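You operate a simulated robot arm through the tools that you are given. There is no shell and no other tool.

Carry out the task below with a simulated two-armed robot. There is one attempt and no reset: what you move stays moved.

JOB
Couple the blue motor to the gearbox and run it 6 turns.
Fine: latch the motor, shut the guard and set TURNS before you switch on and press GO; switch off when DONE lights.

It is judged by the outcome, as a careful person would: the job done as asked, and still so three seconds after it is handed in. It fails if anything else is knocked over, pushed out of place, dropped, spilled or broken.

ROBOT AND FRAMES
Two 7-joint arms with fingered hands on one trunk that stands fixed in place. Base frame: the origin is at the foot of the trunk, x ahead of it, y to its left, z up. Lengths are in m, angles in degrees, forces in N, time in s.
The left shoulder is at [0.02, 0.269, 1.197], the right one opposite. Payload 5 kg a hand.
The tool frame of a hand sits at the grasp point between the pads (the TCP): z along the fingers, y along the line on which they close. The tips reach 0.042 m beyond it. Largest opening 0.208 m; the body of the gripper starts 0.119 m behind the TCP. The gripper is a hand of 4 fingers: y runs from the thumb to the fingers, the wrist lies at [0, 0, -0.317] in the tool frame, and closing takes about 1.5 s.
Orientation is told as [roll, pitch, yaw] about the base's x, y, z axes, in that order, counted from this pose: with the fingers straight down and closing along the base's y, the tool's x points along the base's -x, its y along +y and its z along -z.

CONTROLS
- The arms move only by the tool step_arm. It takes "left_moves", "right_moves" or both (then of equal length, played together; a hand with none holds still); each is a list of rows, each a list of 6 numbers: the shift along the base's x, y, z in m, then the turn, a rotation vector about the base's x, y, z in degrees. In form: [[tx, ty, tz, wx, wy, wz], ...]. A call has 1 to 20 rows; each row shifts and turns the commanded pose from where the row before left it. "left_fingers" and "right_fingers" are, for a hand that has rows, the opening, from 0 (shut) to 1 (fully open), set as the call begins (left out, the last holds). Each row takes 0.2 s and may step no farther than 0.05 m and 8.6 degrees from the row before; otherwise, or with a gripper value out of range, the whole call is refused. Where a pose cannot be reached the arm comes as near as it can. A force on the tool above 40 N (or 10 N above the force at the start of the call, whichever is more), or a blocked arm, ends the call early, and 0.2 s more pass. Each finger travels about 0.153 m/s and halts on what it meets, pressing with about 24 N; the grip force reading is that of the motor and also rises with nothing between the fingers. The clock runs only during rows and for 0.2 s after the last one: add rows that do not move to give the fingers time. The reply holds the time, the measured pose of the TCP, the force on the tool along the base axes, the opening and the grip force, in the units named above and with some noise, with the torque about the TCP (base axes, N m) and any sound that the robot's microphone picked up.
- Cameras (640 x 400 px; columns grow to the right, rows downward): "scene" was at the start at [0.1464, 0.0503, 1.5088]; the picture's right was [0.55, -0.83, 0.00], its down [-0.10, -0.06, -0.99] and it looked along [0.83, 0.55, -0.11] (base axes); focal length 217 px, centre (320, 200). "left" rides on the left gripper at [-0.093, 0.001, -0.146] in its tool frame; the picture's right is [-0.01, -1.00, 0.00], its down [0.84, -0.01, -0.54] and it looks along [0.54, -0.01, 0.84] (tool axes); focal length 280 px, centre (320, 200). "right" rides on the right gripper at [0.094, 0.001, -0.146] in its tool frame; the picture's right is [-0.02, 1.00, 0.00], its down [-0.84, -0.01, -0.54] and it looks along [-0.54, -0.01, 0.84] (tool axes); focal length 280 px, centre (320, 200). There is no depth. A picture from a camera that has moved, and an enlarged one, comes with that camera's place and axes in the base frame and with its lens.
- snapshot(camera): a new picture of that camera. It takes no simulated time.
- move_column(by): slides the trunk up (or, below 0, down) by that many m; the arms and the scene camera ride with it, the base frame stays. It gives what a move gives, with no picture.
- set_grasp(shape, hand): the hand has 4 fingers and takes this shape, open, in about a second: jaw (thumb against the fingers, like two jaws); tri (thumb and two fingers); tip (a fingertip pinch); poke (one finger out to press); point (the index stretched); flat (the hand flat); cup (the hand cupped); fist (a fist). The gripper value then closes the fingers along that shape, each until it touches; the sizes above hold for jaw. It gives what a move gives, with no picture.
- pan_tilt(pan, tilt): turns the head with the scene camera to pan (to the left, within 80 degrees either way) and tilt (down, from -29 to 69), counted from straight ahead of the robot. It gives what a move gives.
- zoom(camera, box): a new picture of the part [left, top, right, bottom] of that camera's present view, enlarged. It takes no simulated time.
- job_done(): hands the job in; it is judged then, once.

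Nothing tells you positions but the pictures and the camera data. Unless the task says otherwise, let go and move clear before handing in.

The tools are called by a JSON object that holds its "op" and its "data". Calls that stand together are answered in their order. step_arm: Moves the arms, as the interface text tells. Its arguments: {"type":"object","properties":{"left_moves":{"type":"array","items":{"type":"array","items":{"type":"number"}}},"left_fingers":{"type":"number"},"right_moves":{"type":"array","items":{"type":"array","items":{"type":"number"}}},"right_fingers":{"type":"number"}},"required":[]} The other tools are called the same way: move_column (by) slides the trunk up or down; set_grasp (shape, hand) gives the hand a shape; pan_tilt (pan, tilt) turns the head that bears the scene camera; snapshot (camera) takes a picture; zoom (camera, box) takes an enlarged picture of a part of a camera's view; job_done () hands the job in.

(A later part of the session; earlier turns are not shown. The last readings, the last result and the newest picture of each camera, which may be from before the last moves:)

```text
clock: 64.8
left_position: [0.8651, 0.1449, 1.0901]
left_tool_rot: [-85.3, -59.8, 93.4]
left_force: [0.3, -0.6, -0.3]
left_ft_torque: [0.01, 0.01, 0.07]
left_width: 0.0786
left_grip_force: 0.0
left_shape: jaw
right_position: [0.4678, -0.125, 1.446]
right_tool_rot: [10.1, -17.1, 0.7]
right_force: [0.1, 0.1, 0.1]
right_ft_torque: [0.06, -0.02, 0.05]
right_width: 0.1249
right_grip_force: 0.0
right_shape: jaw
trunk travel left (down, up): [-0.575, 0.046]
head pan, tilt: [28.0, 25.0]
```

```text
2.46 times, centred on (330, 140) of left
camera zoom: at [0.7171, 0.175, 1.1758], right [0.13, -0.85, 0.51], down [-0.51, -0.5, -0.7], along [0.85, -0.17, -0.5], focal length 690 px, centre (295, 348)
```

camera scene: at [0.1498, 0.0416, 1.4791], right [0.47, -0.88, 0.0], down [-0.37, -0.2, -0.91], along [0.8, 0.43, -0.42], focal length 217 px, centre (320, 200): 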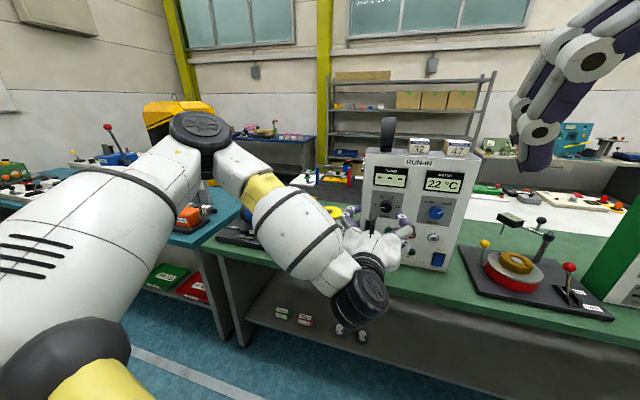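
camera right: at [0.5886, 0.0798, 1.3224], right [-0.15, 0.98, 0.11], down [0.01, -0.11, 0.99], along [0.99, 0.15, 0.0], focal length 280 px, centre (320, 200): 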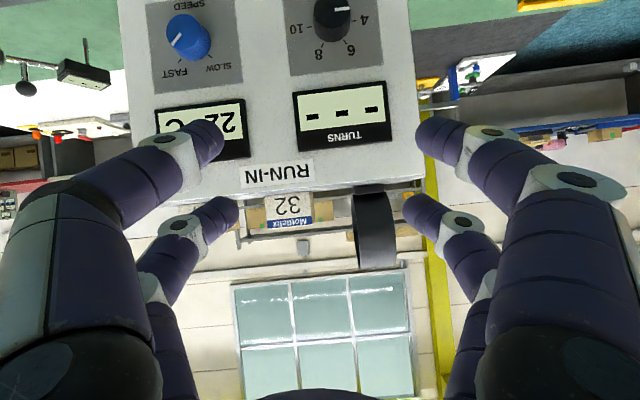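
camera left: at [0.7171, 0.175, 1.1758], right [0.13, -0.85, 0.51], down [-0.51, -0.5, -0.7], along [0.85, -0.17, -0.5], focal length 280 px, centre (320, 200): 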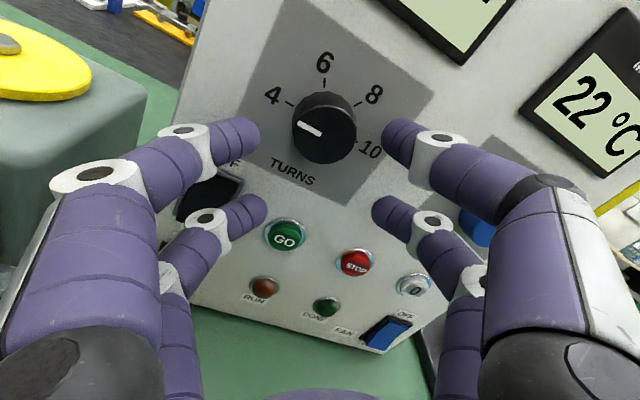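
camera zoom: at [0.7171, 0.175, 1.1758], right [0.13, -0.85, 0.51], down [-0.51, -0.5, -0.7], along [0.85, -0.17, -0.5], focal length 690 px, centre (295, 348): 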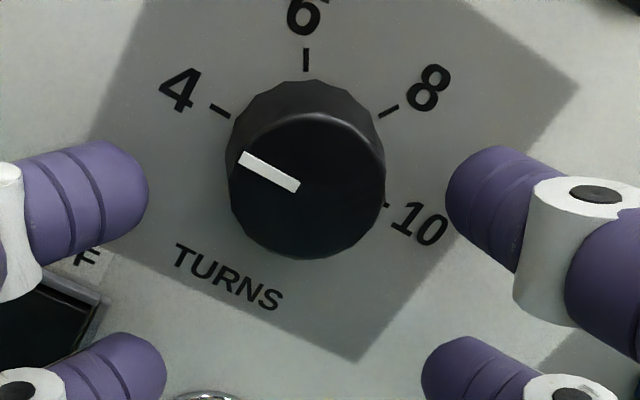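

The upper finger pair is now level with the knob's centre. I nudge it a few millimetres and close on the knob.

{"op": "step_arm", "data": {"left_moves": [[0, -0.0005, 0.0038, 0, 0, 0], [0, 0, 0, 0, 0, 0], [0, 0, 0, 0, 0, 0], [0, 0, 0, 0, 0, 0], [0, 0, 0, 0, 0, 0]], "left_fingers": 0.0}}

{"op": "snapshot", "data": {"camera": "left"}}

{"op": "zoom", "data": {"camera": "left", "box": [200, 60, 460, 220]}}

```text
clock: 66.0
left_position: [0.8634, 0.1456, 1.092]
left_tool_rot: [-85.2, -59.8, 93.4]
left_force: [2.8, 1.2, -3.6]
left_ft_torque: [-0.1, 0.17, 0.04]
left_width: 0.0204
left_grip_force: 23.7
left_shape: jaw
right_position: [0.4686, -0.1241, 1.4461]
right_tool_rot: [10.0, -17.0, 0.8]
right_force: [0.1, -0.1, 0.0]
right_ft_torque: [0.01, 0.01, 0.0]
right_width: 0.1248
right_grip_force: 0.1
right_shape: jaw
trunk travel left (down, up): [-0.575, 0.046]
head pan, tilt: [28.0, 25.0]
```

```text
taken
camera left: at [0.7172, 0.1753, 1.1791], right [0.13, -0.85, 0.51], down [-0.51, -0.5, -0.7], along [0.85, -0.17, -0.5], focal length 280 px, centre (320, 200)
```

left: 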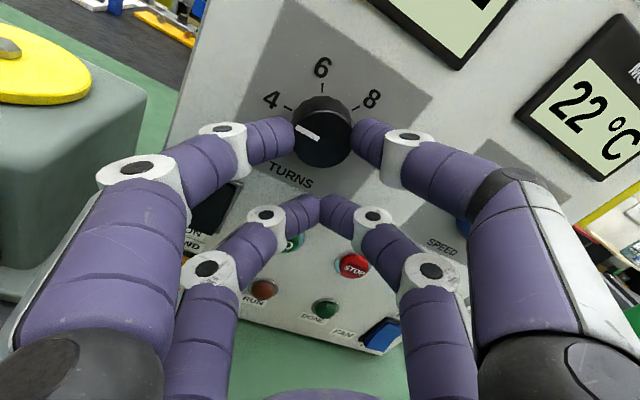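

```text
2.46 times, centred on (330, 140) of left
camera zoom: at [0.7172, 0.1753, 1.1791], right [0.13, -0.85, 0.51], down [-0.51, -0.5, -0.7], along [0.85, -0.17, -0.5], focal length 690 px, centre (295, 348)
```

zoom: 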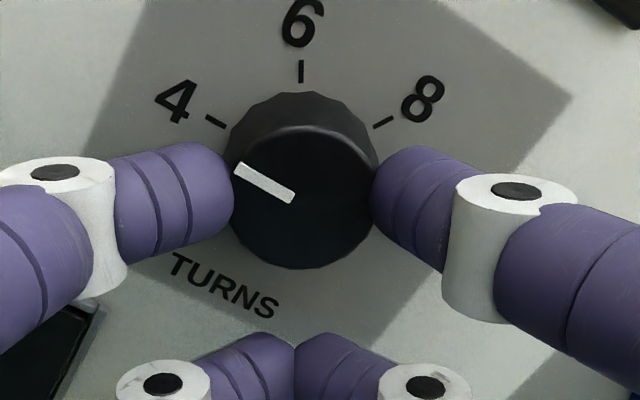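

The upper pair grips the knob on both sides. I turn the hand clockwise about the knob's axis, in two halves.

{"op": "step_arm", "data": {"left_moves": [[-0.0004, 0.0028, -0.0015, 5.93, 0.8, -0.15], [-0.0004, 0.003, -0.0012, 5.93, 0.8, -0.15], [-0.0004, 0.0031, -0.0009, 5.93, 0.8, -0.15], [-0.0004, 0.0032, -0.0005, 5.93, 0.8, -0.15], [-0.0004, 0.0032, -0.0002, 5.93, 0.8, -0.15]]}}

{"op": "zoom", "data": {"camera": "left", "box": [200, 60, 460, 220]}}

```text
clock: 67.2
left_position: [0.8616, 0.1601, 1.0901]
left_tool_rot: [-1.8, -87.7, 9.6]
left_force: [-0.6, -2.3, -2.1]
left_ft_torque: [0.04, 0.1, 0.04]
left_width: 0.0209
left_grip_force: 24.4
left_shape: jaw
right_position: [0.4666, -0.1247, 1.4451]
right_tool_rot: [10.1, -17.0, 0.6]
right_force: [0.6, 0.2, 0.0]
right_ft_torque: [0.02, 0.01, 0.0]
right_width: 0.1245
right_grip_force: 0.0
right_shape: jaw
trunk travel left (down, up): [-0.575, 0.046]
head pan, tilt: [28.0, 25.0]
```

```text
2.46 times, centred on (330, 140) of left
camera zoom: at [0.7221, 0.1426, 1.1893], right [0.14, -0.99, 0.02], down [-0.57, -0.09, -0.82], along [0.81, 0.1, -0.57], focal length 690 px, centre (295, 348)
```

zoom: 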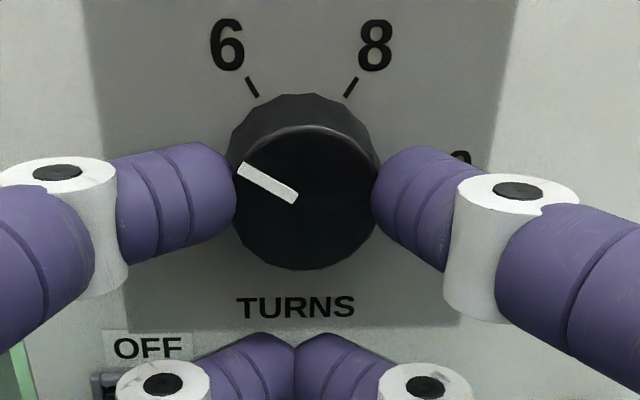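

The knob turns with the hand, now halfway between 4 and 6. I continue the second half.

{"op": "step_arm", "data": {"left_moves": [[-0.0004, 0.0032, 0.0001, 5.93, 0.8, -0.15], [-0.0004, 0.0032, 0.0005, 5.93, 0.8, -0.15], [-0.0004, 0.0031, 0.0008, 5.93, 0.8, -0.15], [-0.0004, 0.003, 0.0011, 5.93, 0.8, -0.15], [-0.0004, 0.0029, 0.0014, 5.93, 0.8, -0.15]]}}

{"op": "zoom", "data": {"camera": "left", "box": [200, 60, 460, 220]}}

{"op": "snapshot", "data": {"camera": "left"}}

```text
clock: 68.4
left_position: [0.8616, 0.1757, 1.0944]
left_tool_rot: [85.8, -60.1, -78.1]
left_force: [7.6, -8.3, 6.7]
left_ft_torque: [0.05, 0.05, -0.09]
left_width: 0.0205
left_grip_force: 24.1
left_shape: jaw
right_position: [0.468, -0.1246, 1.4452]
right_tool_rot: [10.1, -17.1, 0.7]
right_force: [0.3, 0.2, 0.7]
right_ft_torque: [0.0, 0.0, -0.01]
right_width: 0.1249
right_grip_force: 0.0
right_shape: jaw
trunk travel left (down, up): [-0.575, 0.046]
head pan, tilt: [28.0, 25.0]
```

```text
2.46 times, centred on (330, 140) of left
camera zoom: at [0.7257, 0.1098, 1.1816], right [0.11, -0.87, -0.48], down [-0.62, 0.32, -0.72], along [0.78, 0.38, -0.5], focal length 690 px, centre (295, 348)
```

zoom: 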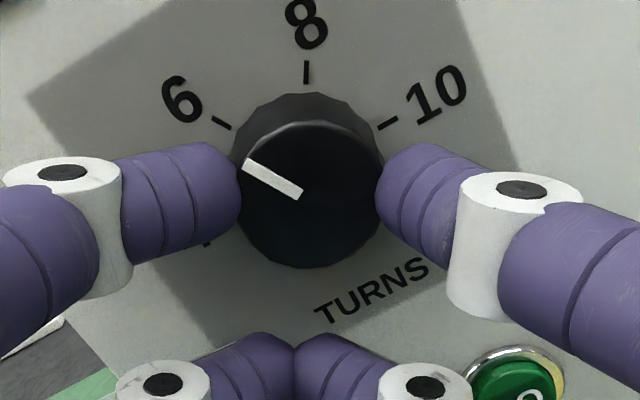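

```text
taken
camera left: at [0.7257, 0.1098, 1.1816], right [0.11, -0.87, -0.48], down [-0.62, 0.32, -0.72], along [0.78, 0.38, -0.5], focal length 280 px, centre (320, 200)
```

left: 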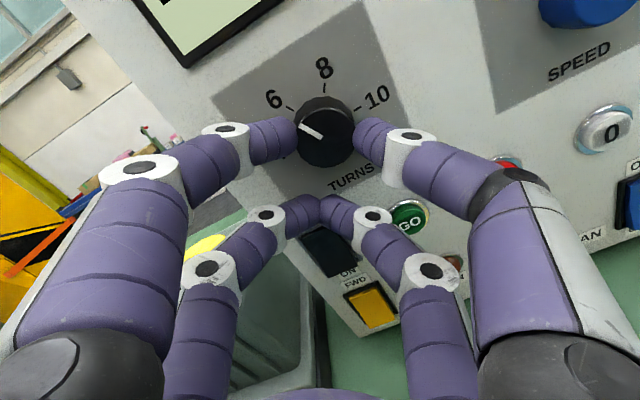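

The pointer is at 6. I open the fingers, back away and verify.

{"op": "step_arm", "data": {"left_moves": [[0, 0, 0, 0, 0, 0], [0, 0, 0, 0, 0, 0], [0, 0, 0, 0, 0, 0], [-0.015, -0.002, 0, 0, 0, 0], [-0.02, -0.003, 0, 0, 0, 0], [-0.02, -0.003, 0, -5.93, -0.8, 0.15], [-0.01, -0.003, 0, -5.93, -0.8, 0.15], [0, -0.003, 0, -5.93, -0.8, 0.15], [0, -0.003, 0, -5.93, -0.8, 0.15], [0, -0.003, 0, -5.93, -0.8, 0.15]], "left_fingers": 0.38}}

{"op": "snapshot", "data": {"camera": "left"}}

{"op": "zoom", "data": {"camera": "left", "box": [240, 30, 440, 280]}}

```text
clock: 70.6
left_position: [0.7958, 0.1553, 1.0929]
left_tool_rot: [-5.3, -87.6, 13.3]
left_force: [1.3, -0.2, 0.3]
left_ft_torque: [0.01, 0.02, 0.0]
left_width: 0.0787
left_grip_force: 0.1
left_shape: jaw
right_position: [0.4677, -0.1249, 1.4454]
right_tool_rot: [10.1, -17.1, 0.8]
right_force: [1.1, -0.9, 0.5]
right_ft_torque: [-0.03, 0.0, -0.01]
right_width: 0.1249
right_grip_force: 0.0
right_shape: jaw
trunk travel left (down, up): [-0.575, 0.046]
head pan, tilt: [28.0, 25.0]
```

```text
taken
camera left: at [0.6547, 0.1383, 1.1932], right [0.14, -0.99, 0.02], down [-0.57, -0.09, -0.82], along [0.81, 0.1, -0.57], focal length 280 px, centre (320, 200)
```

left: 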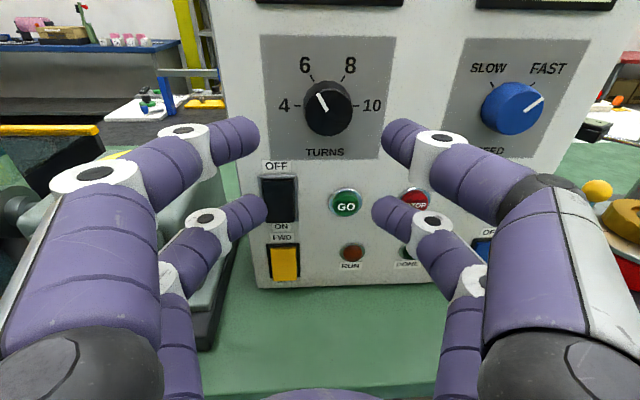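

```text
1.60 times, centred on (340, 155) of left
camera zoom: at [0.6547, 0.1383, 1.1932], right [0.14, -0.99, 0.02], down [-0.57, -0.09, -0.82], along [0.81, 0.1, -0.57], focal length 449 px, centre (288, 272)
```

zoom: 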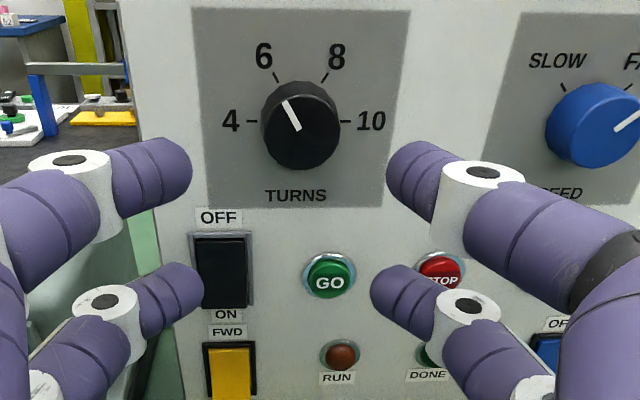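

TURNS is set to 6. Now I form the poke shape and line up with the lower (ON) half of the OFF/ON rocker at about y 0.217, z 0.992.

{"op": "set_grasp", "data": {"hand": "left", "shape": "poke"}}

{"op": "step_arm", "data": {"left_moves": [[0, 0.01, -0.02, 0, 0, 0], [0.005, 0.01, -0.02, 0, 0, 0], [0.005, 0.01, -0.02, 0, 0, 0], [0.005, 0.01, -0.02, 0, 0, 0], [0.005, 0.0114, -0.0183, 0, 0, 0]]}}

{"op": "snapshot", "data": {"camera": "left"}}

{"op": "zoom", "data": {"camera": "scene", "box": [300, 170, 460, 290]}}

```text
clock: 71.5
left_position: [0.7956, 0.1554, 1.0929]
left_tool_rot: [-2.9, -87.7, 10.9]
left_force: [0.5, -0.5, 0.5]
left_ft_torque: [0.02, 0.0, 0.01]
left_width: 0.0001
left_grip_force: 0.0
left_shape: poke
right_position: [0.4683, -0.1236, 1.4452]
right_tool_rot: [10.1, -17.1, 0.9]
right_force: [-0.9, 0.6, 0.3]
right_ft_torque: [0.01, 0.05, 0.0]
right_width: 0.1248
right_grip_force: 0.1
right_shape: jaw
trunk travel left (down, up): [-0.575, 0.046]
head pan, tilt: [28.0, 25.0]
```

```text
clock: 72.7
left_position: [0.8131, 0.2016, 0.9995]
left_tool_rot: [-2.9, -87.3, 11.3]
left_force: [-0.2, 0.0, 0.9]
left_ft_torque: [-0.03, 0.0, -0.04]
left_width: 0.0
left_grip_force: 0.0
left_shape: poke
left hand out of reach, approached as far as the arm can: row 5
right_position: [0.4679, -0.1239, 1.4465]
right_tool_rot: [10.2, -17.2, 0.8]
right_force: [-0.3, 0.7, 0.0]
right_ft_torque: [-0.01, 0.05, 0.03]
right_width: 0.1251
right_grip_force: 0.1
right_shape: jaw
trunk travel left (down, up): [-0.575, 0.046]
head pan, tilt: [28.0, 25.0]
```

```text
taken
camera left: at [0.6736, 0.1828, 1.1001], right [0.15, -0.99, 0.02], down [-0.57, -0.1, -0.82], along [0.81, 0.11, -0.58], focal length 280 px, centre (320, 200)
```

left: 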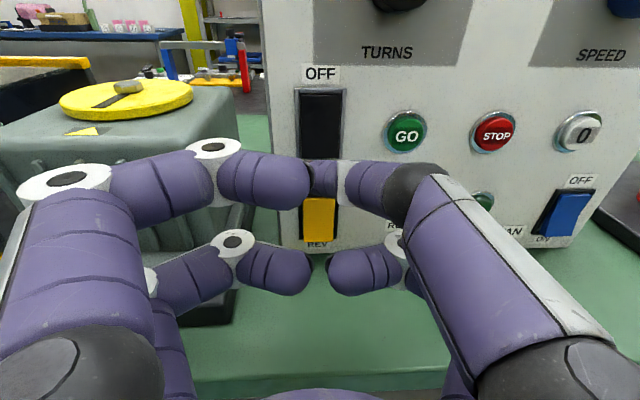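

```text
3.33 times, centred on (380, 230) of scene
camera zoom: at [0.151, 0.0428, 1.4787], right [0.47, -0.88, 0.0], down [-0.37, -0.2, -0.91], along [0.8, 0.43, -0.42], focal length 724 px, centre (120, 100)
```

zoom: 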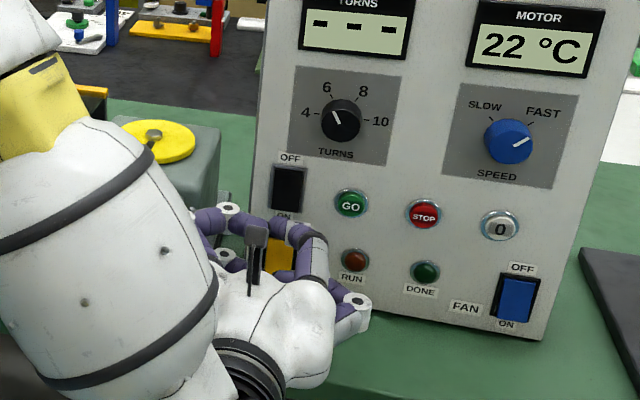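

Posture is at its limit this low with level fingers, so I tilt the fingers 12° down, which raises the wrist, and line up again.

{"op": "step_arm", "data": {"left_moves": [[0, 0.0, 0.003, -0.9, 5.93, 0], [0.005, 0.002, 0.003, -0.9, 5.93, 0], [0.01, 0.002, 0, 0, 0, 0], [0.01, 0.002, 0, 0, 0, 0]]}}

{"op": "snapshot", "data": {"camera": "left"}}

{"op": "zoom", "data": {"camera": "scene", "box": [340, 190, 420, 270]}}

```text
clock: 73.7
left_position: [0.839, 0.2079, 1.0042]
left_tool_rot: [-1.4, -75.6, 9.2]
left_force: [-0.4, 0.1, 0.4]
left_ft_torque: [-0.03, -0.03, -0.04]
left_width: 0.0
left_grip_force: 0.1
left_shape: poke
right_position: [0.4671, -0.1235, 1.4448]
right_tool_rot: [10.1, -17.1, 0.8]
right_force: [0.2, 0.0, 0.7]
right_ft_torque: [-0.02, 0.02, 0.01]
right_width: 0.125
right_grip_force: 0.1
right_shape: jaw
trunk travel left (down, up): [-0.575, 0.046]
head pan, tilt: [28.0, 25.0]
```

```text
taken
camera left: at [0.7223, 0.1937, 1.132], right [0.14, -0.99, 0.02], down [-0.72, -0.12, -0.68], along [0.68, 0.08, -0.73], focal length 280 px, centre (320, 200)
```

left: 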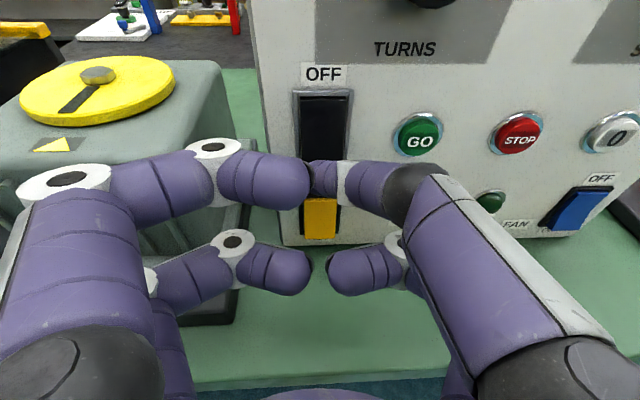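

```text
5.00 times, centred on (380, 230) of scene
camera zoom: at [0.1508, 0.0429, 1.4788], right [0.47, -0.88, 0.0], down [-0.37, -0.2, -0.91], along [0.8, 0.43, -0.42], focal length 1085 px, centre (20, 50)
```

zoom: 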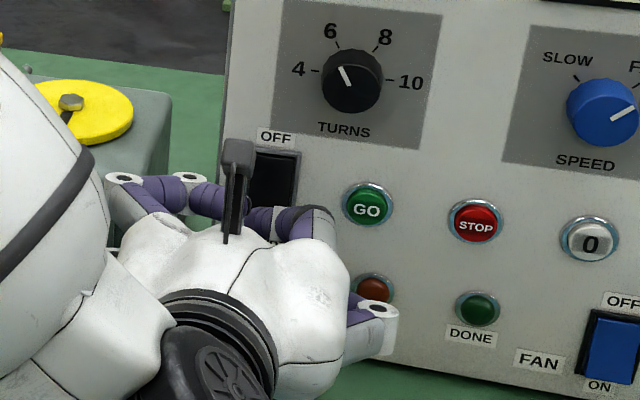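

My aim is slightly low and left; I correct by a few millimetres and advance gently until the fingertip meets the rocker.

{"op": "step_arm", "data": {"left_moves": [[0, -0.003, 0.0045, 0, 0, 0], [0.006, 0.0009, 0, 0, 0, 0], [0.006, 0.0009, 0, 0, 0, 0], [0.005, 0.0007, 0, 0, 0, 0]]}}

{"op": "snapshot", "data": {"camera": "left"}}

```text
clock: 74.7
left_position: [0.8539, 0.2054, 1.0078]
left_tool_rot: [-1.2, -75.5, 8.9]
left_force: [-20.0, -3.8, -0.3]
left_ft_torque: [-0.03, 0.23, -0.03]
left_width: 0.0002
left_grip_force: 0.1
left_shape: poke
right_position: [0.4672, -0.1242, 1.4454]
right_tool_rot: [10.2, -17.2, 0.8]
right_force: [0.5, -0.2, -0.2]
right_ft_torque: [-0.05, 0.02, 0.02]
right_width: 0.1249
right_grip_force: 0.0
right_shape: jaw
trunk travel left (down, up): [-0.575, 0.046]
head pan, tilt: [28.0, 25.0]
```

```text
taken
camera left: at [0.7371, 0.192, 1.1357], right [0.14, -0.99, 0.02], down [-0.72, -0.11, -0.68], along [0.68, 0.08, -0.73], focal length 280 px, centre (320, 200)
```

left: 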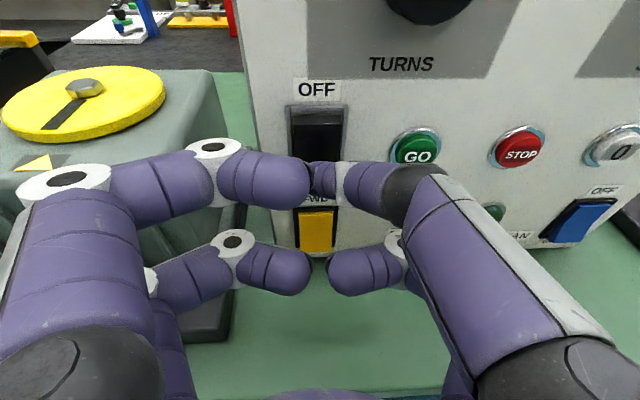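

{"op": "zoom", "data": {"camera": "scene", "box": [350, 140, 480, 280]}}

{"op": "zoom", "data": {"camera": "left", "box": [250, 60, 450, 260]}}

```text
2.86 times, centred on (415, 210) of scene
camera zoom: at [0.1494, 0.0425, 1.479], right [0.47, -0.88, 0.0], down [-0.37, -0.2, -0.91], along [0.8, 0.43, -0.42], focal length 620 px, centre (49, 171)
```

zoom: 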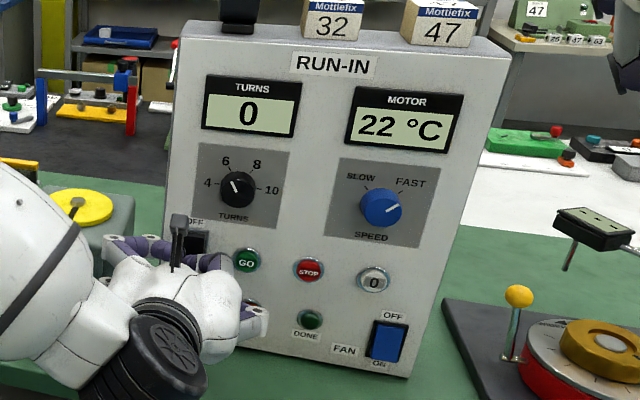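

```text
2.00 times, centred on (350, 160) of left
camera zoom: at [0.7371, 0.192, 1.1357], right [0.14, -0.99, 0.02], down [-0.72, -0.11, -0.68], along [0.68, 0.08, -0.73], focal length 561 px, centre (260, 280)
```

zoom: 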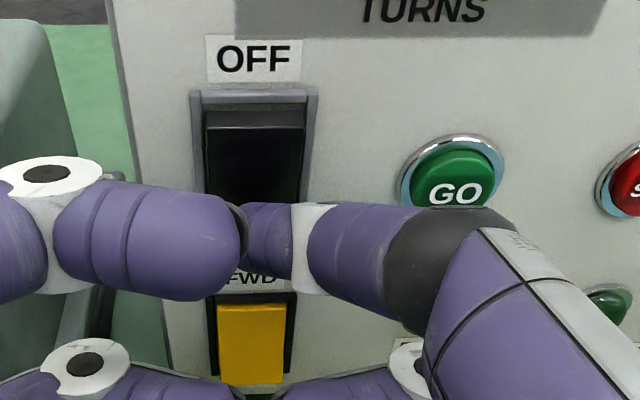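

The TURNS display lit up and reads 0: the panel is on. I draw back and line up with the GO button.

{"op": "step_arm", "data": {"left_moves": [[-0.015, -0.002, 0, 0, 0, 0], [-0.015, -0.002, 0, 0, 0, 0], [0.0035, -0.0167, 0.002, 0, 0, 0], [0.0035, -0.0167, 0.002, 0, 0, 0], [0.0035, -0.0167, 0.002, 0, 0, 0], [0.0035, -0.0167, 0.002, 0, 0, 0]]}}

{"op": "snapshot", "data": {"camera": "left"}}

{"op": "zoom", "data": {"camera": "scene", "box": [350, 140, 480, 280]}}

```text
clock: 76.1
left_position: [0.8401, 0.135, 1.0182]
left_tool_rot: [-1.1, -75.6, 9.2]
left_force: [0.0, -0.2, -0.5]
left_ft_torque: [0.04, -0.03, 0.03]
left_width: 0.0
left_grip_force: 0.0
left_shape: poke
right_position: [0.4677, -0.1259, 1.4455]
right_tool_rot: [10.0, -17.1, 0.7]
right_force: [0.2, -0.1, -0.7]
right_ft_torque: [0.02, 0.02, 0.02]
right_width: 0.1249
right_grip_force: 0.1
right_shape: jaw
trunk travel left (down, up): [-0.575, 0.046]
head pan, tilt: [28.0, 25.0]
```

```text
taken
camera left: at [0.7228, 0.1209, 1.1446], right [0.14, -0.99, 0.02], down [-0.72, -0.12, -0.68], along [0.68, 0.08, -0.73], focal length 280 px, centre (320, 200)
```

left: 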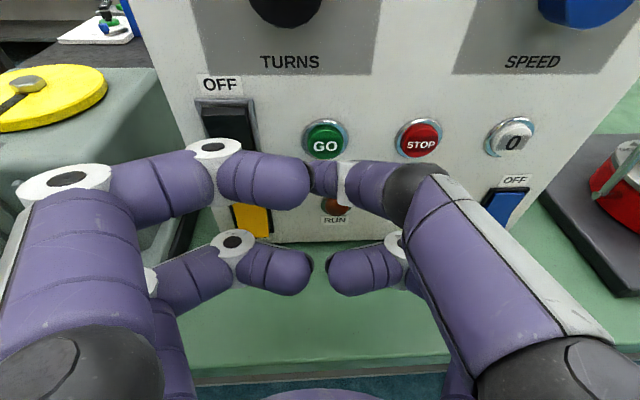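

```text
2.86 times, centred on (415, 210) of scene
camera zoom: at [0.1507, 0.0423, 1.4788], right [0.47, -0.88, 0.0], down [-0.37, -0.2, -0.91], along [0.8, 0.43, -0.42], focal length 620 px, centre (49, 171)
```

zoom: 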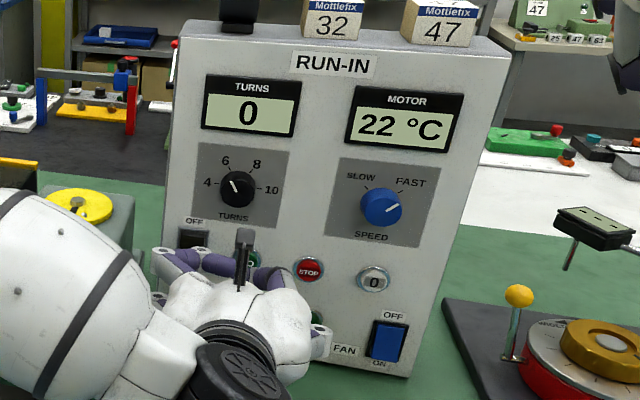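

GO works out slightly higher and to the right of my aim (y≈0.140, z≈1.015). I correct and press gently.

{"op": "step_arm", "data": {"left_moves": [[0, -0.0045, 0.007, 0, 0, 0], [0.006, 0.0009, 0, 0, 0, 0], [0.006, 0.0009, 0, 0, 0, 0], [0.005, 0.0007, 0, 0, 0, 0]]}}

{"op": "snapshot", "data": {"camera": "left"}}

{"op": "zoom", "data": {"camera": "scene", "box": [350, 140, 480, 280]}}

```text
clock: 77.1
left_position: [0.8565, 0.1341, 1.0226]
left_tool_rot: [-1.3, -75.6, 9.3]
left_force: [-0.2, -0.6, -0.7]
left_ft_torque: [0.03, 0.01, -0.02]
left_width: 0.0001
left_grip_force: 0.1
left_shape: poke
right_position: [0.4682, -0.125, 1.4451]
right_tool_rot: [10.0, -17.1, 0.8]
right_force: [-0.1, -1.1, 0.3]
right_ft_torque: [-0.05, 0.0, 0.01]
right_width: 0.1248
right_grip_force: 0.0
right_shape: jaw
trunk travel left (down, up): [-0.575, 0.046]
head pan, tilt: [28.0, 25.0]
```

```text
taken
camera left: at [0.74, 0.1203, 1.1511], right [0.14, -0.99, 0.02], down [-0.72, -0.12, -0.68], along [0.68, 0.08, -0.73], focal length 280 px, centre (320, 200)
```

left: 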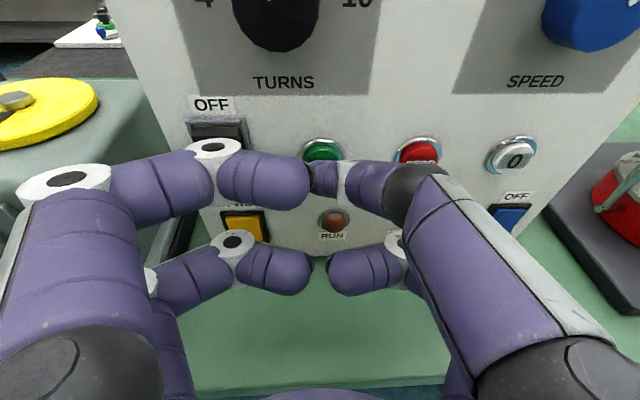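

```text
2.86 times, centred on (415, 210) of scene
camera zoom: at [0.1508, 0.0429, 1.4788], right [0.47, -0.88, 0.0], down [-0.37, -0.2, -0.91], along [0.8, 0.43, -0.42], focal length 620 px, centre (49, 171)
```

zoom: 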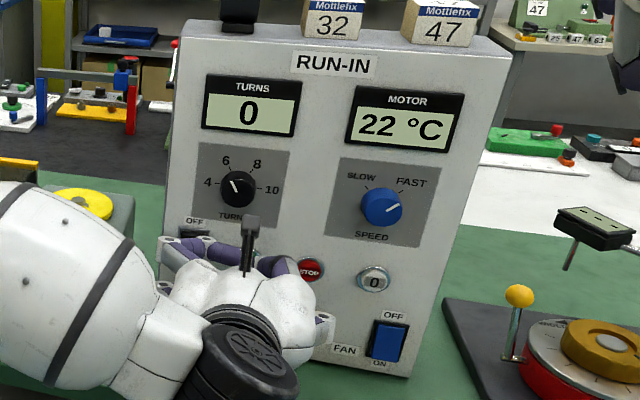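

{"op": "step_arm", "data": {"left_moves": [[0.004, 0.0006, 0.001, 0, 0, 0], [0.003, 0.0004, 0.0005, 0, 0, 0], [0.003, 0.0004, 0, 0, 0, 0]]}}

{"op": "zoom", "data": {"camera": "scene", "box": [350, 140, 480, 280]}}

```text
clock: 77.9
left_position: [0.8682, 0.1359, 1.026]
left_tool_rot: [-1.3, -75.6, 9.3]
left_force: [0.0, 0.6, 0.7]
left_ft_torque: [-0.02, -0.01, -0.03]
left_width: 0.0
left_grip_force: 0.1
left_shape: poke
right_position: [0.468, -0.1239, 1.4458]
right_tool_rot: [10.1, -17.0, 0.8]
right_force: [-0.8, 0.6, 0.6]
right_ft_torque: [-0.03, 0.02, 0.02]
right_width: 0.125
right_grip_force: 0.1
right_shape: jaw
trunk travel left (down, up): [-0.575, 0.046]
head pan, tilt: [28.0, 25.0]
```

```text
2.86 times, centred on (415, 210) of scene
camera zoom: at [0.1506, 0.0427, 1.4788], right [0.47, -0.88, 0.0], down [-0.37, -0.2, -0.91], along [0.8, 0.43, -0.42], focal length 620 px, centre (49, 171)
```

zoom: 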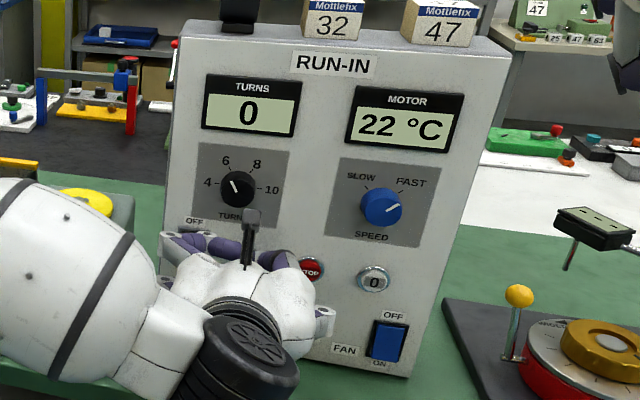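

{"op": "step_arm", "data": {"left_moves": [[0.003, 0.0004, 0, 0, 0, 0], [0.003, 0.0004, 0, 0, 0, 0]]}}

{"op": "zoom", "data": {"camera": "scene", "box": [350, 140, 480, 280]}}

{"op": "snapshot", "data": {"camera": "left"}}

```text
clock: 78.5
left_position: [0.8719, 0.1363, 1.0248]
left_tool_rot: [-1.3, -75.6, 9.0]
left_force: [-10.6, -1.0, 2.5]
left_ft_torque: [0.01, 0.07, 0.02]
left_width: 0.0001
left_grip_force: 0.1
left_shape: poke
right_position: [0.467, -0.125, 1.4459]
right_tool_rot: [10.1, -17.3, 0.8]
right_force: [0.8, -0.1, -0.5]
right_ft_torque: [0.06, -0.01, 0.0]
right_width: 0.1247
right_grip_force: 0.1
right_shape: jaw
trunk travel left (down, up): [-0.575, 0.046]
head pan, tilt: [28.0, 25.0]
heard: click
```

```text
2.86 times, centred on (415, 210) of scene
camera zoom: at [0.1499, 0.0425, 1.4789], right [0.47, -0.88, 0.0], down [-0.37, -0.2, -0.91], along [0.8, 0.43, -0.42], focal length 620 px, centre (49, 171)
```

zoom: 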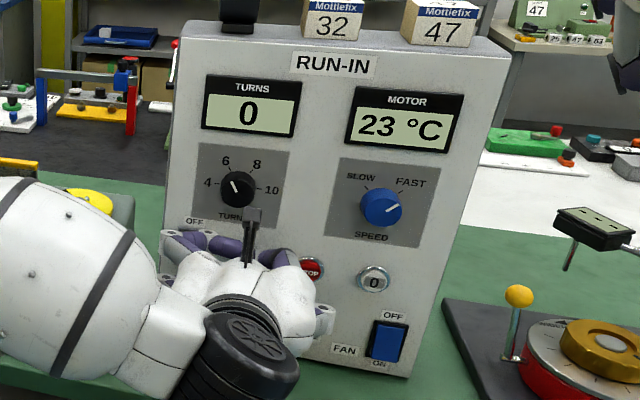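

```text
taken
camera left: at [0.7549, 0.1221, 1.1527], right [0.14, -0.99, 0.02], down [-0.72, -0.12, -0.68], along [0.68, 0.08, -0.73], focal length 280 px, centre (320, 200)
```

left: 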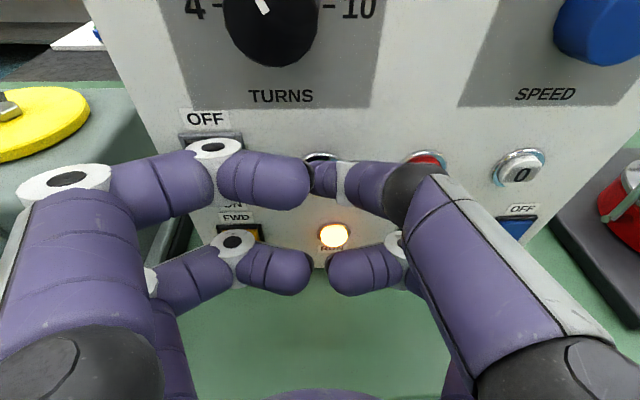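

GO clicked and the RUN lamp is lit. I draw back, move the finger in front of the OFF half of the rocker, and watch the display.

{"op": "step_arm", "data": {"left_moves": [[-0.015, -0.002, 0, 0, 0, 0], [-0.018, -0.0027, 0, 0, 0, 0]]}}

{"op": "zoom", "data": {"camera": "scene", "box": [350, 140, 480, 280]}}

{"op": "step_arm", "data": {"left_moves": [[-0.003, 0.015, 0.004, 0, 0, 0], [-0.003, 0.015, 0.004, 0, 0, 0], [-0.003, 0.015, 0.004, 0, 0, 0], [-0.002, 0.015, 0.004, 0, 0, 0], [0, 0.0125, 0.002, 0, 0, 0]]}}

{"op": "zoom", "data": {"camera": "scene", "box": [350, 140, 480, 280]}}

{"op": "snapshot", "data": {"camera": "left"}}

```text
clock: 79.1
left_position: [0.8399, 0.1324, 1.0245]
left_tool_rot: [-1.2, -75.7, 9.1]
left_force: [0.7, 0.3, 0.4]
left_ft_torque: [0.07, -0.05, 0.02]
left_width: 0.0001
left_grip_force: 0.2
left_shape: poke
right_position: [0.4676, -0.1252, 1.4456]
right_tool_rot: [10.0, -17.1, 0.7]
right_force: [-0.5, 0.8, -0.4]
right_ft_torque: [-0.03, 0.0, 0.0]
right_width: 0.1249
right_grip_force: 0.0
right_shape: jaw
trunk travel left (down, up): [-0.575, 0.046]
head pan, tilt: [28.0, 25.0]
```

```text
2.86 times, centred on (415, 210) of scene
camera zoom: at [0.1508, 0.0426, 1.4788], right [0.47, -0.88, 0.0], down [-0.37, -0.2, -0.91], along [0.8, 0.43, -0.42], focal length 620 px, centre (49, 171)
```

zoom: 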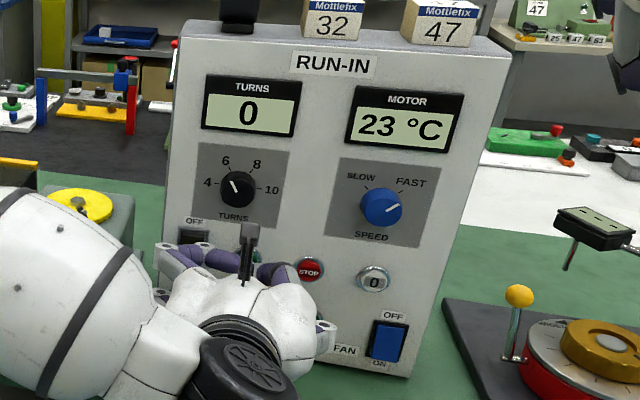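

```text
clock: 80.3
left_position: [0.8282, 0.2033, 1.0434]
left_tool_rot: [-1.4, -75.6, 9.3]
left_force: [0.8, 0.9, 0.1]
left_ft_torque: [0.01, -0.05, -0.03]
left_width: 0.0
left_grip_force: 0.1
left_shape: poke
right_position: [0.4677, -0.1236, 1.4463]
right_tool_rot: [10.1, -17.1, 0.8]
right_force: [0.3, 1.2, 0.0]
right_ft_torque: [-0.05, -0.03, -0.02]
right_width: 0.1248
right_grip_force: 0.0
right_shape: jaw
trunk travel left (down, up): [-0.575, 0.046]
head pan, tilt: [28.0, 25.0]
```

```text
2.86 times, centred on (415, 210) of scene
camera zoom: at [0.1506, 0.0429, 1.4788], right [0.47, -0.88, 0.0], down [-0.37, -0.2, -0.91], along [0.8, 0.43, -0.42], focal length 620 px, centre (49, 171)
```

zoom: 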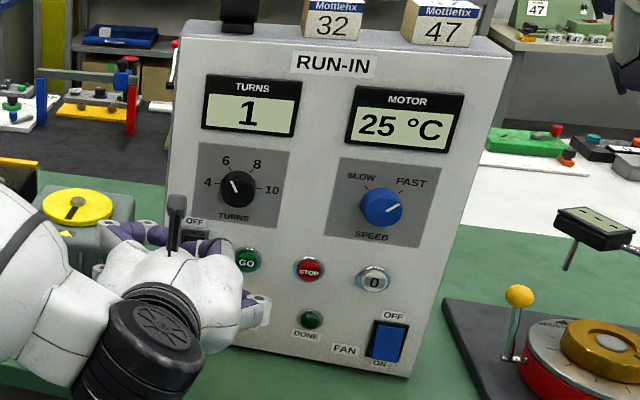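

```text
taken
camera left: at [0.7115, 0.1899, 1.1707], right [0.14, -0.99, 0.02], down [-0.72, -0.12, -0.68], along [0.68, 0.08, -0.73], focal length 280 px, centre (320, 200)
```

left: 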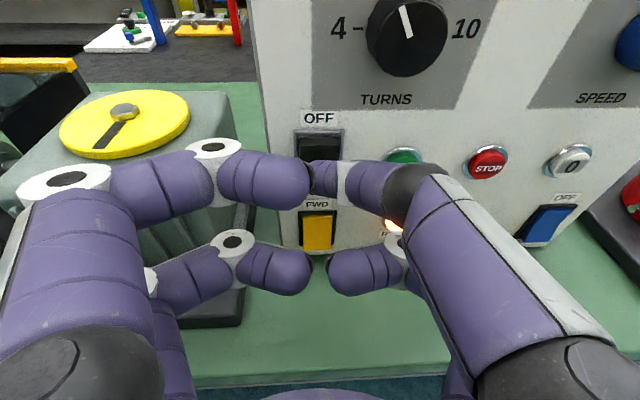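

The count is at 1 and running (25 °C, rising slowly). I hold still in front of OFF and wait.

{"op": "step_arm", "data": {"left_moves": [[0, 0, 0, 0, 0, 0], [0, 0, 0, 0, 0, 0], [0, 0, 0, 0, 0, 0], [0, 0, 0, 0, 0, 0], [0, 0, 0, 0, 0, 0], [0, 0, 0, 0, 0, 0], [0, 0, 0, 0, 0, 0], [0, 0, 0, 0, 0, 0], [0, 0, 0, 0, 0, 0], [0, 0, 0, 0, 0, 0], [0, 0, 0, 0, 0, 0], [0, 0, 0, 0, 0, 0], [0, 0, 0, 0, 0, 0], [0, 0, 0, 0, 0, 0], [0, 0, 0, 0, 0, 0]]}}

{"op": "zoom", "data": {"camera": "scene", "box": [350, 140, 480, 280]}}

```text
clock: 83.5
left_position: [0.8291, 0.2032, 1.0439]
left_tool_rot: [-1.4, -75.6, 9.1]
left_force: [-0.9, 0.2, 0.6]
left_ft_torque: [0.01, -0.01, 0.0]
left_width: 0.0
left_grip_force: 0.1
left_shape: poke
right_position: [0.4678, -0.1248, 1.4457]
right_tool_rot: [10.1, -17.0, 0.8]
right_force: [0.6, -0.5, 0.6]
right_ft_torque: [0.06, 0.03, -0.03]
right_width: 0.1248
right_grip_force: 0.0
right_shape: jaw
trunk travel left (down, up): [-0.575, 0.046]
head pan, tilt: [28.0, 25.0]
```

```text
2.86 times, centred on (415, 210) of scene
camera zoom: at [0.1507, 0.0427, 1.4788], right [0.47, -0.88, 0.0], down [-0.37, -0.2, -0.91], along [0.8, 0.43, -0.42], focal length 620 px, centre (49, 171)
```

zoom: 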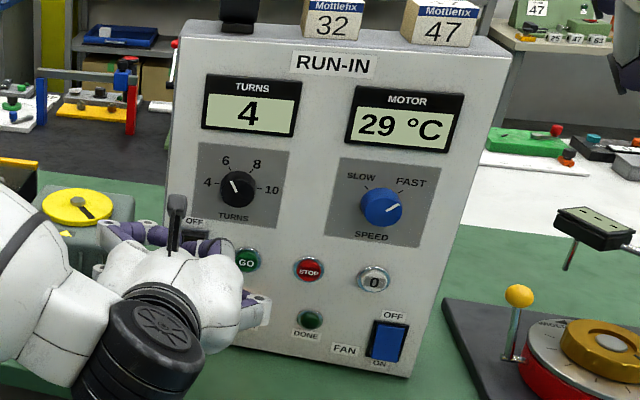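

Four turns done, 29 °C. I keep waiting for DONE.

{"op": "step_arm", "data": {"left_moves": [[0, 0, 0, 0, 0, 0], [0, 0, 0, 0, 0, 0], [0, 0, 0, 0, 0, 0], [0, 0, 0, 0, 0, 0], [0, 0, 0, 0, 0, 0], [0, 0, 0, 0, 0, 0], [0, 0, 0, 0, 0, 0], [0, 0, 0, 0, 0, 0], [0, 0, 0, 0, 0, 0], [0, 0, 0, 0, 0, 0]]}}

{"op": "zoom", "data": {"camera": "scene", "box": [350, 140, 480, 280]}}

```text
clock: 85.7
left_position: [0.8287, 0.2033, 1.0434]
left_tool_rot: [-1.2, -75.6, 9.1]
left_force: [0.7, -0.1, -0.1]
left_ft_torque: [0.01, 0.0, -0.02]
left_width: 0.0
left_grip_force: 0.0
left_shape: poke
right_position: [0.4671, -0.1234, 1.4453]
right_tool_rot: [10.1, -17.1, 0.8]
right_force: [0.8, 0.2, -0.3]
right_ft_torque: [0.0, -0.02, -0.01]
right_width: 0.1249
right_grip_force: 0.1
right_shape: jaw
trunk travel left (down, up): [-0.575, 0.046]
head pan, tilt: [28.0, 25.0]
```

```text
2.86 times, centred on (415, 210) of scene
camera zoom: at [0.1507, 0.0427, 1.4788], right [0.47, -0.88, 0.0], down [-0.37, -0.2, -0.91], along [0.8, 0.43, -0.42], focal length 620 px, centre (49, 171)
```

zoom: 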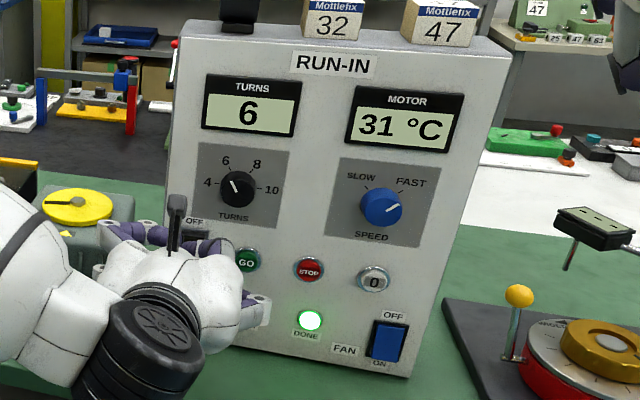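

DONE is lit with 6 turns counted. I now press the OFF half of the rocker.

{"op": "step_arm", "data": {"left_moves": [[0.008, 0.0012, 0, 0, 0, 0], [0.008, 0.0012, 0, 0, 0, 0], [0.006, 0.0009, 0, 0, 0, 0], [0.004, 0.0006, 0, 0, 0, 0], [0.003, 0.0004, 0, 0, 0, 0]]}}

{"op": "zoom", "data": {"camera": "scene", "box": [350, 140, 480, 280]}}

{"op": "snapshot", "data": {"camera": "left"}}

```text
clock: 86.9
left_position: [0.8554, 0.2057, 1.0435]
left_tool_rot: [-1.2, -75.6, 8.9]
left_force: [-33.8, -9.4, 2.3]
left_ft_torque: [-0.07, 0.25, -0.07]
left_width: 0.0
left_grip_force: 0.1
left_shape: poke
right_position: [0.4669, -0.1249, 1.4466]
right_tool_rot: [10.1, -17.2, 0.8]
right_force: [-0.5, -0.1, 0.1]
right_ft_torque: [0.01, 0.01, 0.02]
right_width: 0.1247
right_grip_force: 0.2
right_shape: jaw
trunk travel left (down, up): [-0.575, 0.046]
head pan, tilt: [28.0, 25.0]
```

```text
2.86 times, centred on (415, 210) of scene
camera zoom: at [0.1484, 0.0422, 1.4791], right [0.47, -0.88, 0.0], down [-0.37, -0.2, -0.91], along [0.8, 0.43, -0.42], focal length 620 px, centre (49, 171)
```

zoom: 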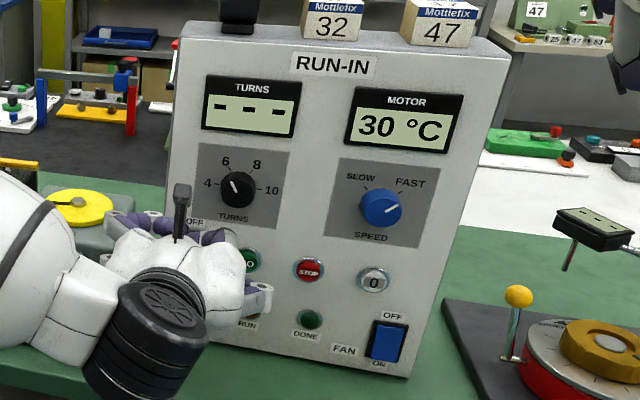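

```text
taken
camera left: at [0.7382, 0.1921, 1.1709], right [0.14, -0.99, 0.02], down [-0.72, -0.11, -0.68], along [0.68, 0.08, -0.73], focal length 280 px, centre (320, 200)
```

left: 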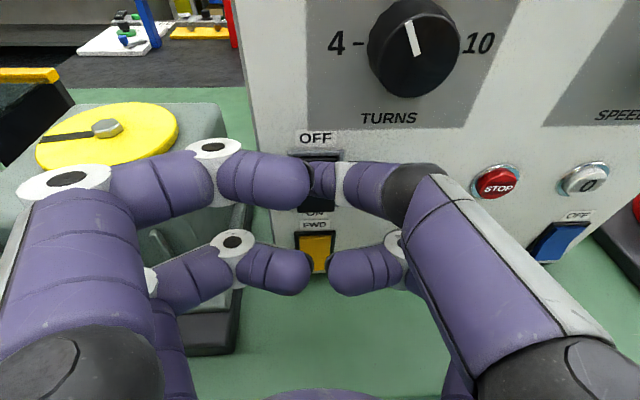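

The display is back to dashes: switched off. I withdraw the hand from the panel and check the whole setup.

{"op": "step_arm", "data": {"left_moves": [[-0.015, -0.002, 0, 0, 0, 0], [-0.02, -0.003, 0.005, 0, 0, 0], [-0.02, -0.003, 0.01, 0, 0, 0], [-0.015, 0, 0.02, 0, 0, 0], [-0.01, 0.005, 0.025, 0, 0, 0], [0, 0.01, 0.03, 0, 0, 0], [0, 0.015, 0.03, 0, 0, 0], [0, 0.02, 0.03, 0, 0, 0], [0, 0.025, 0.03, 0, 0, 0], [0, 0.03, 0.03, 0, 0, 0], [0, 0.03, 0.02, 0, 0, 0], [0, 0.03, 0.01, 0, 0, 0], [-0.01, 0.03, 0, 0, 0, 0], [-0.01, 0.03, 0, 0, 0, 0]]}}

{"op": "snapshot", "data": {"camera": "scene"}}

{"op": "zoom", "data": {"camera": "scene", "box": [205, 155, 355, 265]}}

{"op": "zoom", "data": {"camera": "scene", "box": [350, 130, 480, 280]}}

{"op": "snapshot", "data": {"camera": "left"}}

```text
clock: 89.9
left_position: [0.7565, 0.4279, 1.2839]
left_tool_rot: [-1.2, -75.6, 9.0]
left_force: [-0.5, 0.4, -0.4]
left_ft_torque: [0.0, 0.02, -0.02]
left_width: 0.0001
left_grip_force: 0.1
left_shape: poke
right_position: [0.4674, -0.1234, 1.4462]
right_tool_rot: [10.0, -17.2, 0.9]
right_force: [-1.7, 1.0, 0.4]
right_ft_torque: [-0.11, -0.06, -0.03]
right_width: 0.1253
right_grip_force: 0.0
right_shape: jaw
trunk travel left (down, up): [-0.575, 0.046]
head pan, tilt: [28.0, 25.0]
```

```text
taken
camera scene: at [0.1503, 0.0433, 1.4789], right [0.47, -0.88, 0.0], down [-0.37, -0.2, -0.91], along [0.8, 0.43, -0.42], focal length 217 px, centre (320, 200)
```

scene: 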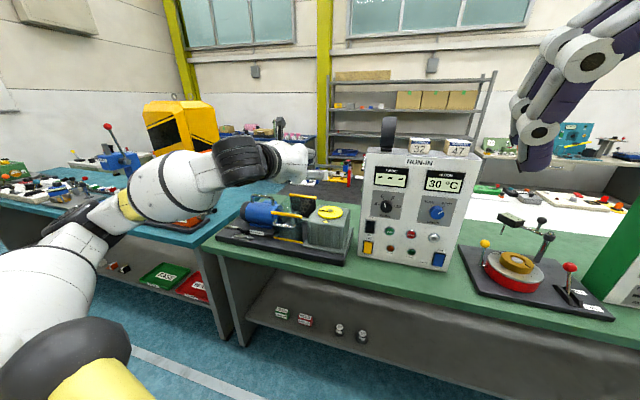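

```text
3.64 times, centred on (280, 210) of scene
camera zoom: at [0.1503, 0.0433, 1.4789], right [0.47, -0.88, 0.0], down [-0.37, -0.2, -0.91], along [0.8, 0.43, -0.42], focal length 789 px, centre (466, 164)
```

zoom: 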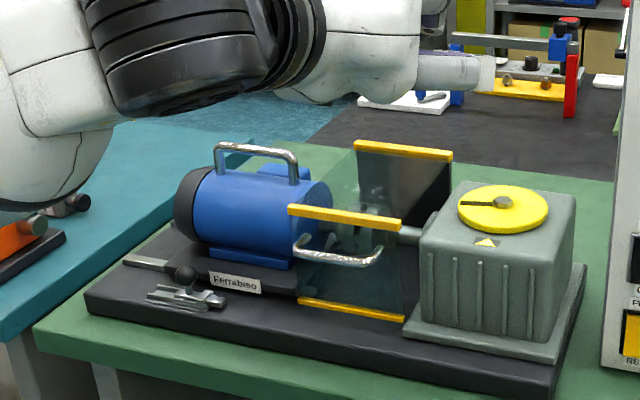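

```text
2.67 times, centred on (415, 205) of scene
camera zoom: at [0.1503, 0.0433, 1.4789], right [0.47, -0.88, 0.0], down [-0.37, -0.2, -0.91], along [0.8, 0.43, -0.42], focal length 579 px, centre (67, 187)
```

zoom: 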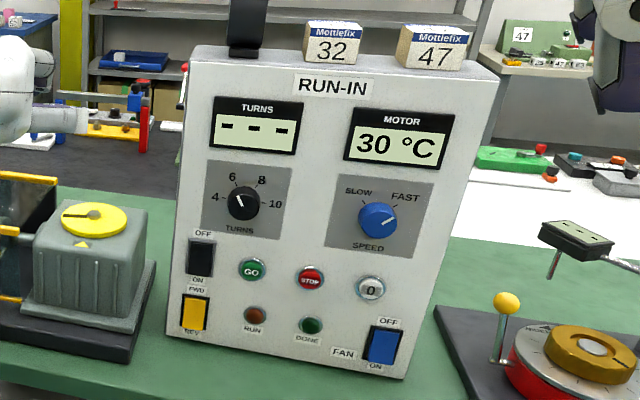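

```text
taken
camera left: at [0.6389, 0.4138, 1.4119], right [0.14, -0.99, 0.02], down [-0.72, -0.12, -0.68], along [0.68, 0.08, -0.73], focal length 280 px, centre (320, 200)
```

left: 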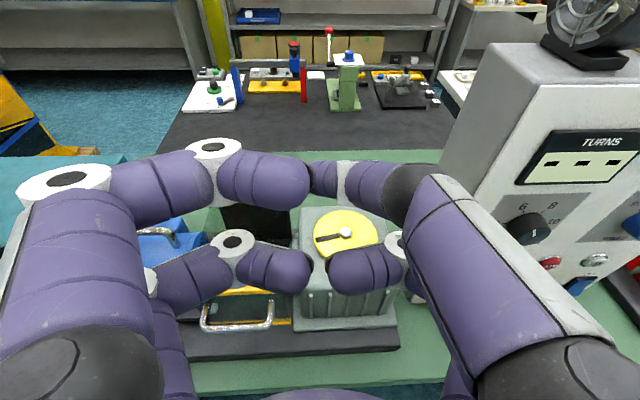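

The motor is coupled and latched, the guard shut, the count ran to 6 and the panel is off, unmoved. I lift the left arm clear and check the neighbouring bench.

{"op": "step_arm", "data": {"left_moves": [[-0.01, 0.01, 0.02, -0.9, 5.9, 0], [-0.015, 0.01, 0.02, -0.9, 5.9, 0], [-0.015, 0.01, 0.02, -0.9, 5.9, 0], [-0.02, 0.01, 0.02, -0.9, 5.9, 0], [-0.02, 0.01, 0.02, -0.9, 5.9, 0], [-0.02, 0.01, 0.02, -0.9, 5.9, 0]]}}

{"op": "snapshot", "data": {"camera": "scene"}}

{"op": "zoom", "data": {"camera": "scene", "box": [0, 110, 240, 280]}}

```text
clock: 91.3
left_position: [0.656, 0.485, 1.4041]
left_tool_rot: [-0.8, -39.8, 8.8]
left_force: [-0.1, -0.7, -1.0]
left_ft_torque: [0.07, -0.09, 0.08]
left_width: 0.0001
left_grip_force: 0.0
left_shape: poke
right_position: [0.4649, -0.1252, 1.4462]
right_tool_rot: [10.2, -17.3, 0.8]
right_force: [-1.4, -0.4, 0.3]
right_ft_torque: [0.03, -0.19, -0.04]
right_width: 0.1251
right_grip_force: 0.1
right_shape: jaw
trunk travel left (down, up): [-0.575, 0.046]
head pan, tilt: [28.0, 25.0]
```

```text
taken
camera scene: at [0.149, 0.0423, 1.4792], right [0.47, -0.88, 0.0], down [-0.37, -0.2, -0.91], along [0.8, 0.43, -0.42], focal length 217 px, centre (320, 200)
```

scene: 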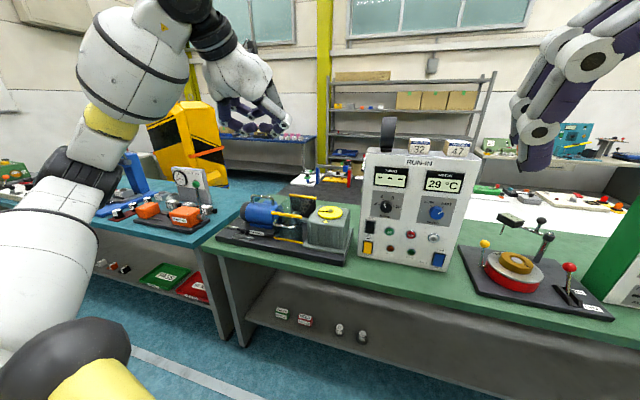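

```text
2.35 times, centred on (120, 195) of scene
camera zoom: at [0.149, 0.0423, 1.4792], right [0.47, -0.88, 0.0], down [-0.37, -0.2, -0.91], along [0.8, 0.43, -0.42], focal length 511 px, centre (791, 212)
```

zoom: 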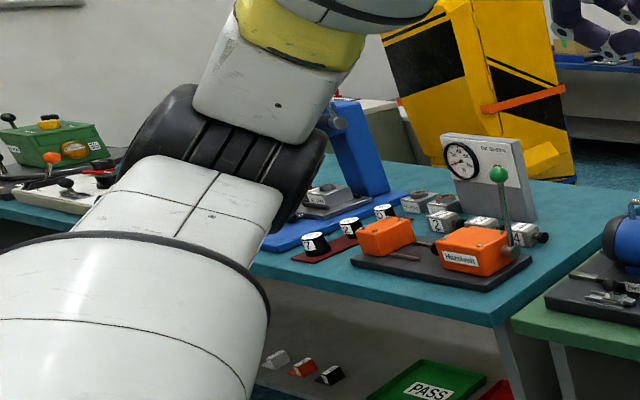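

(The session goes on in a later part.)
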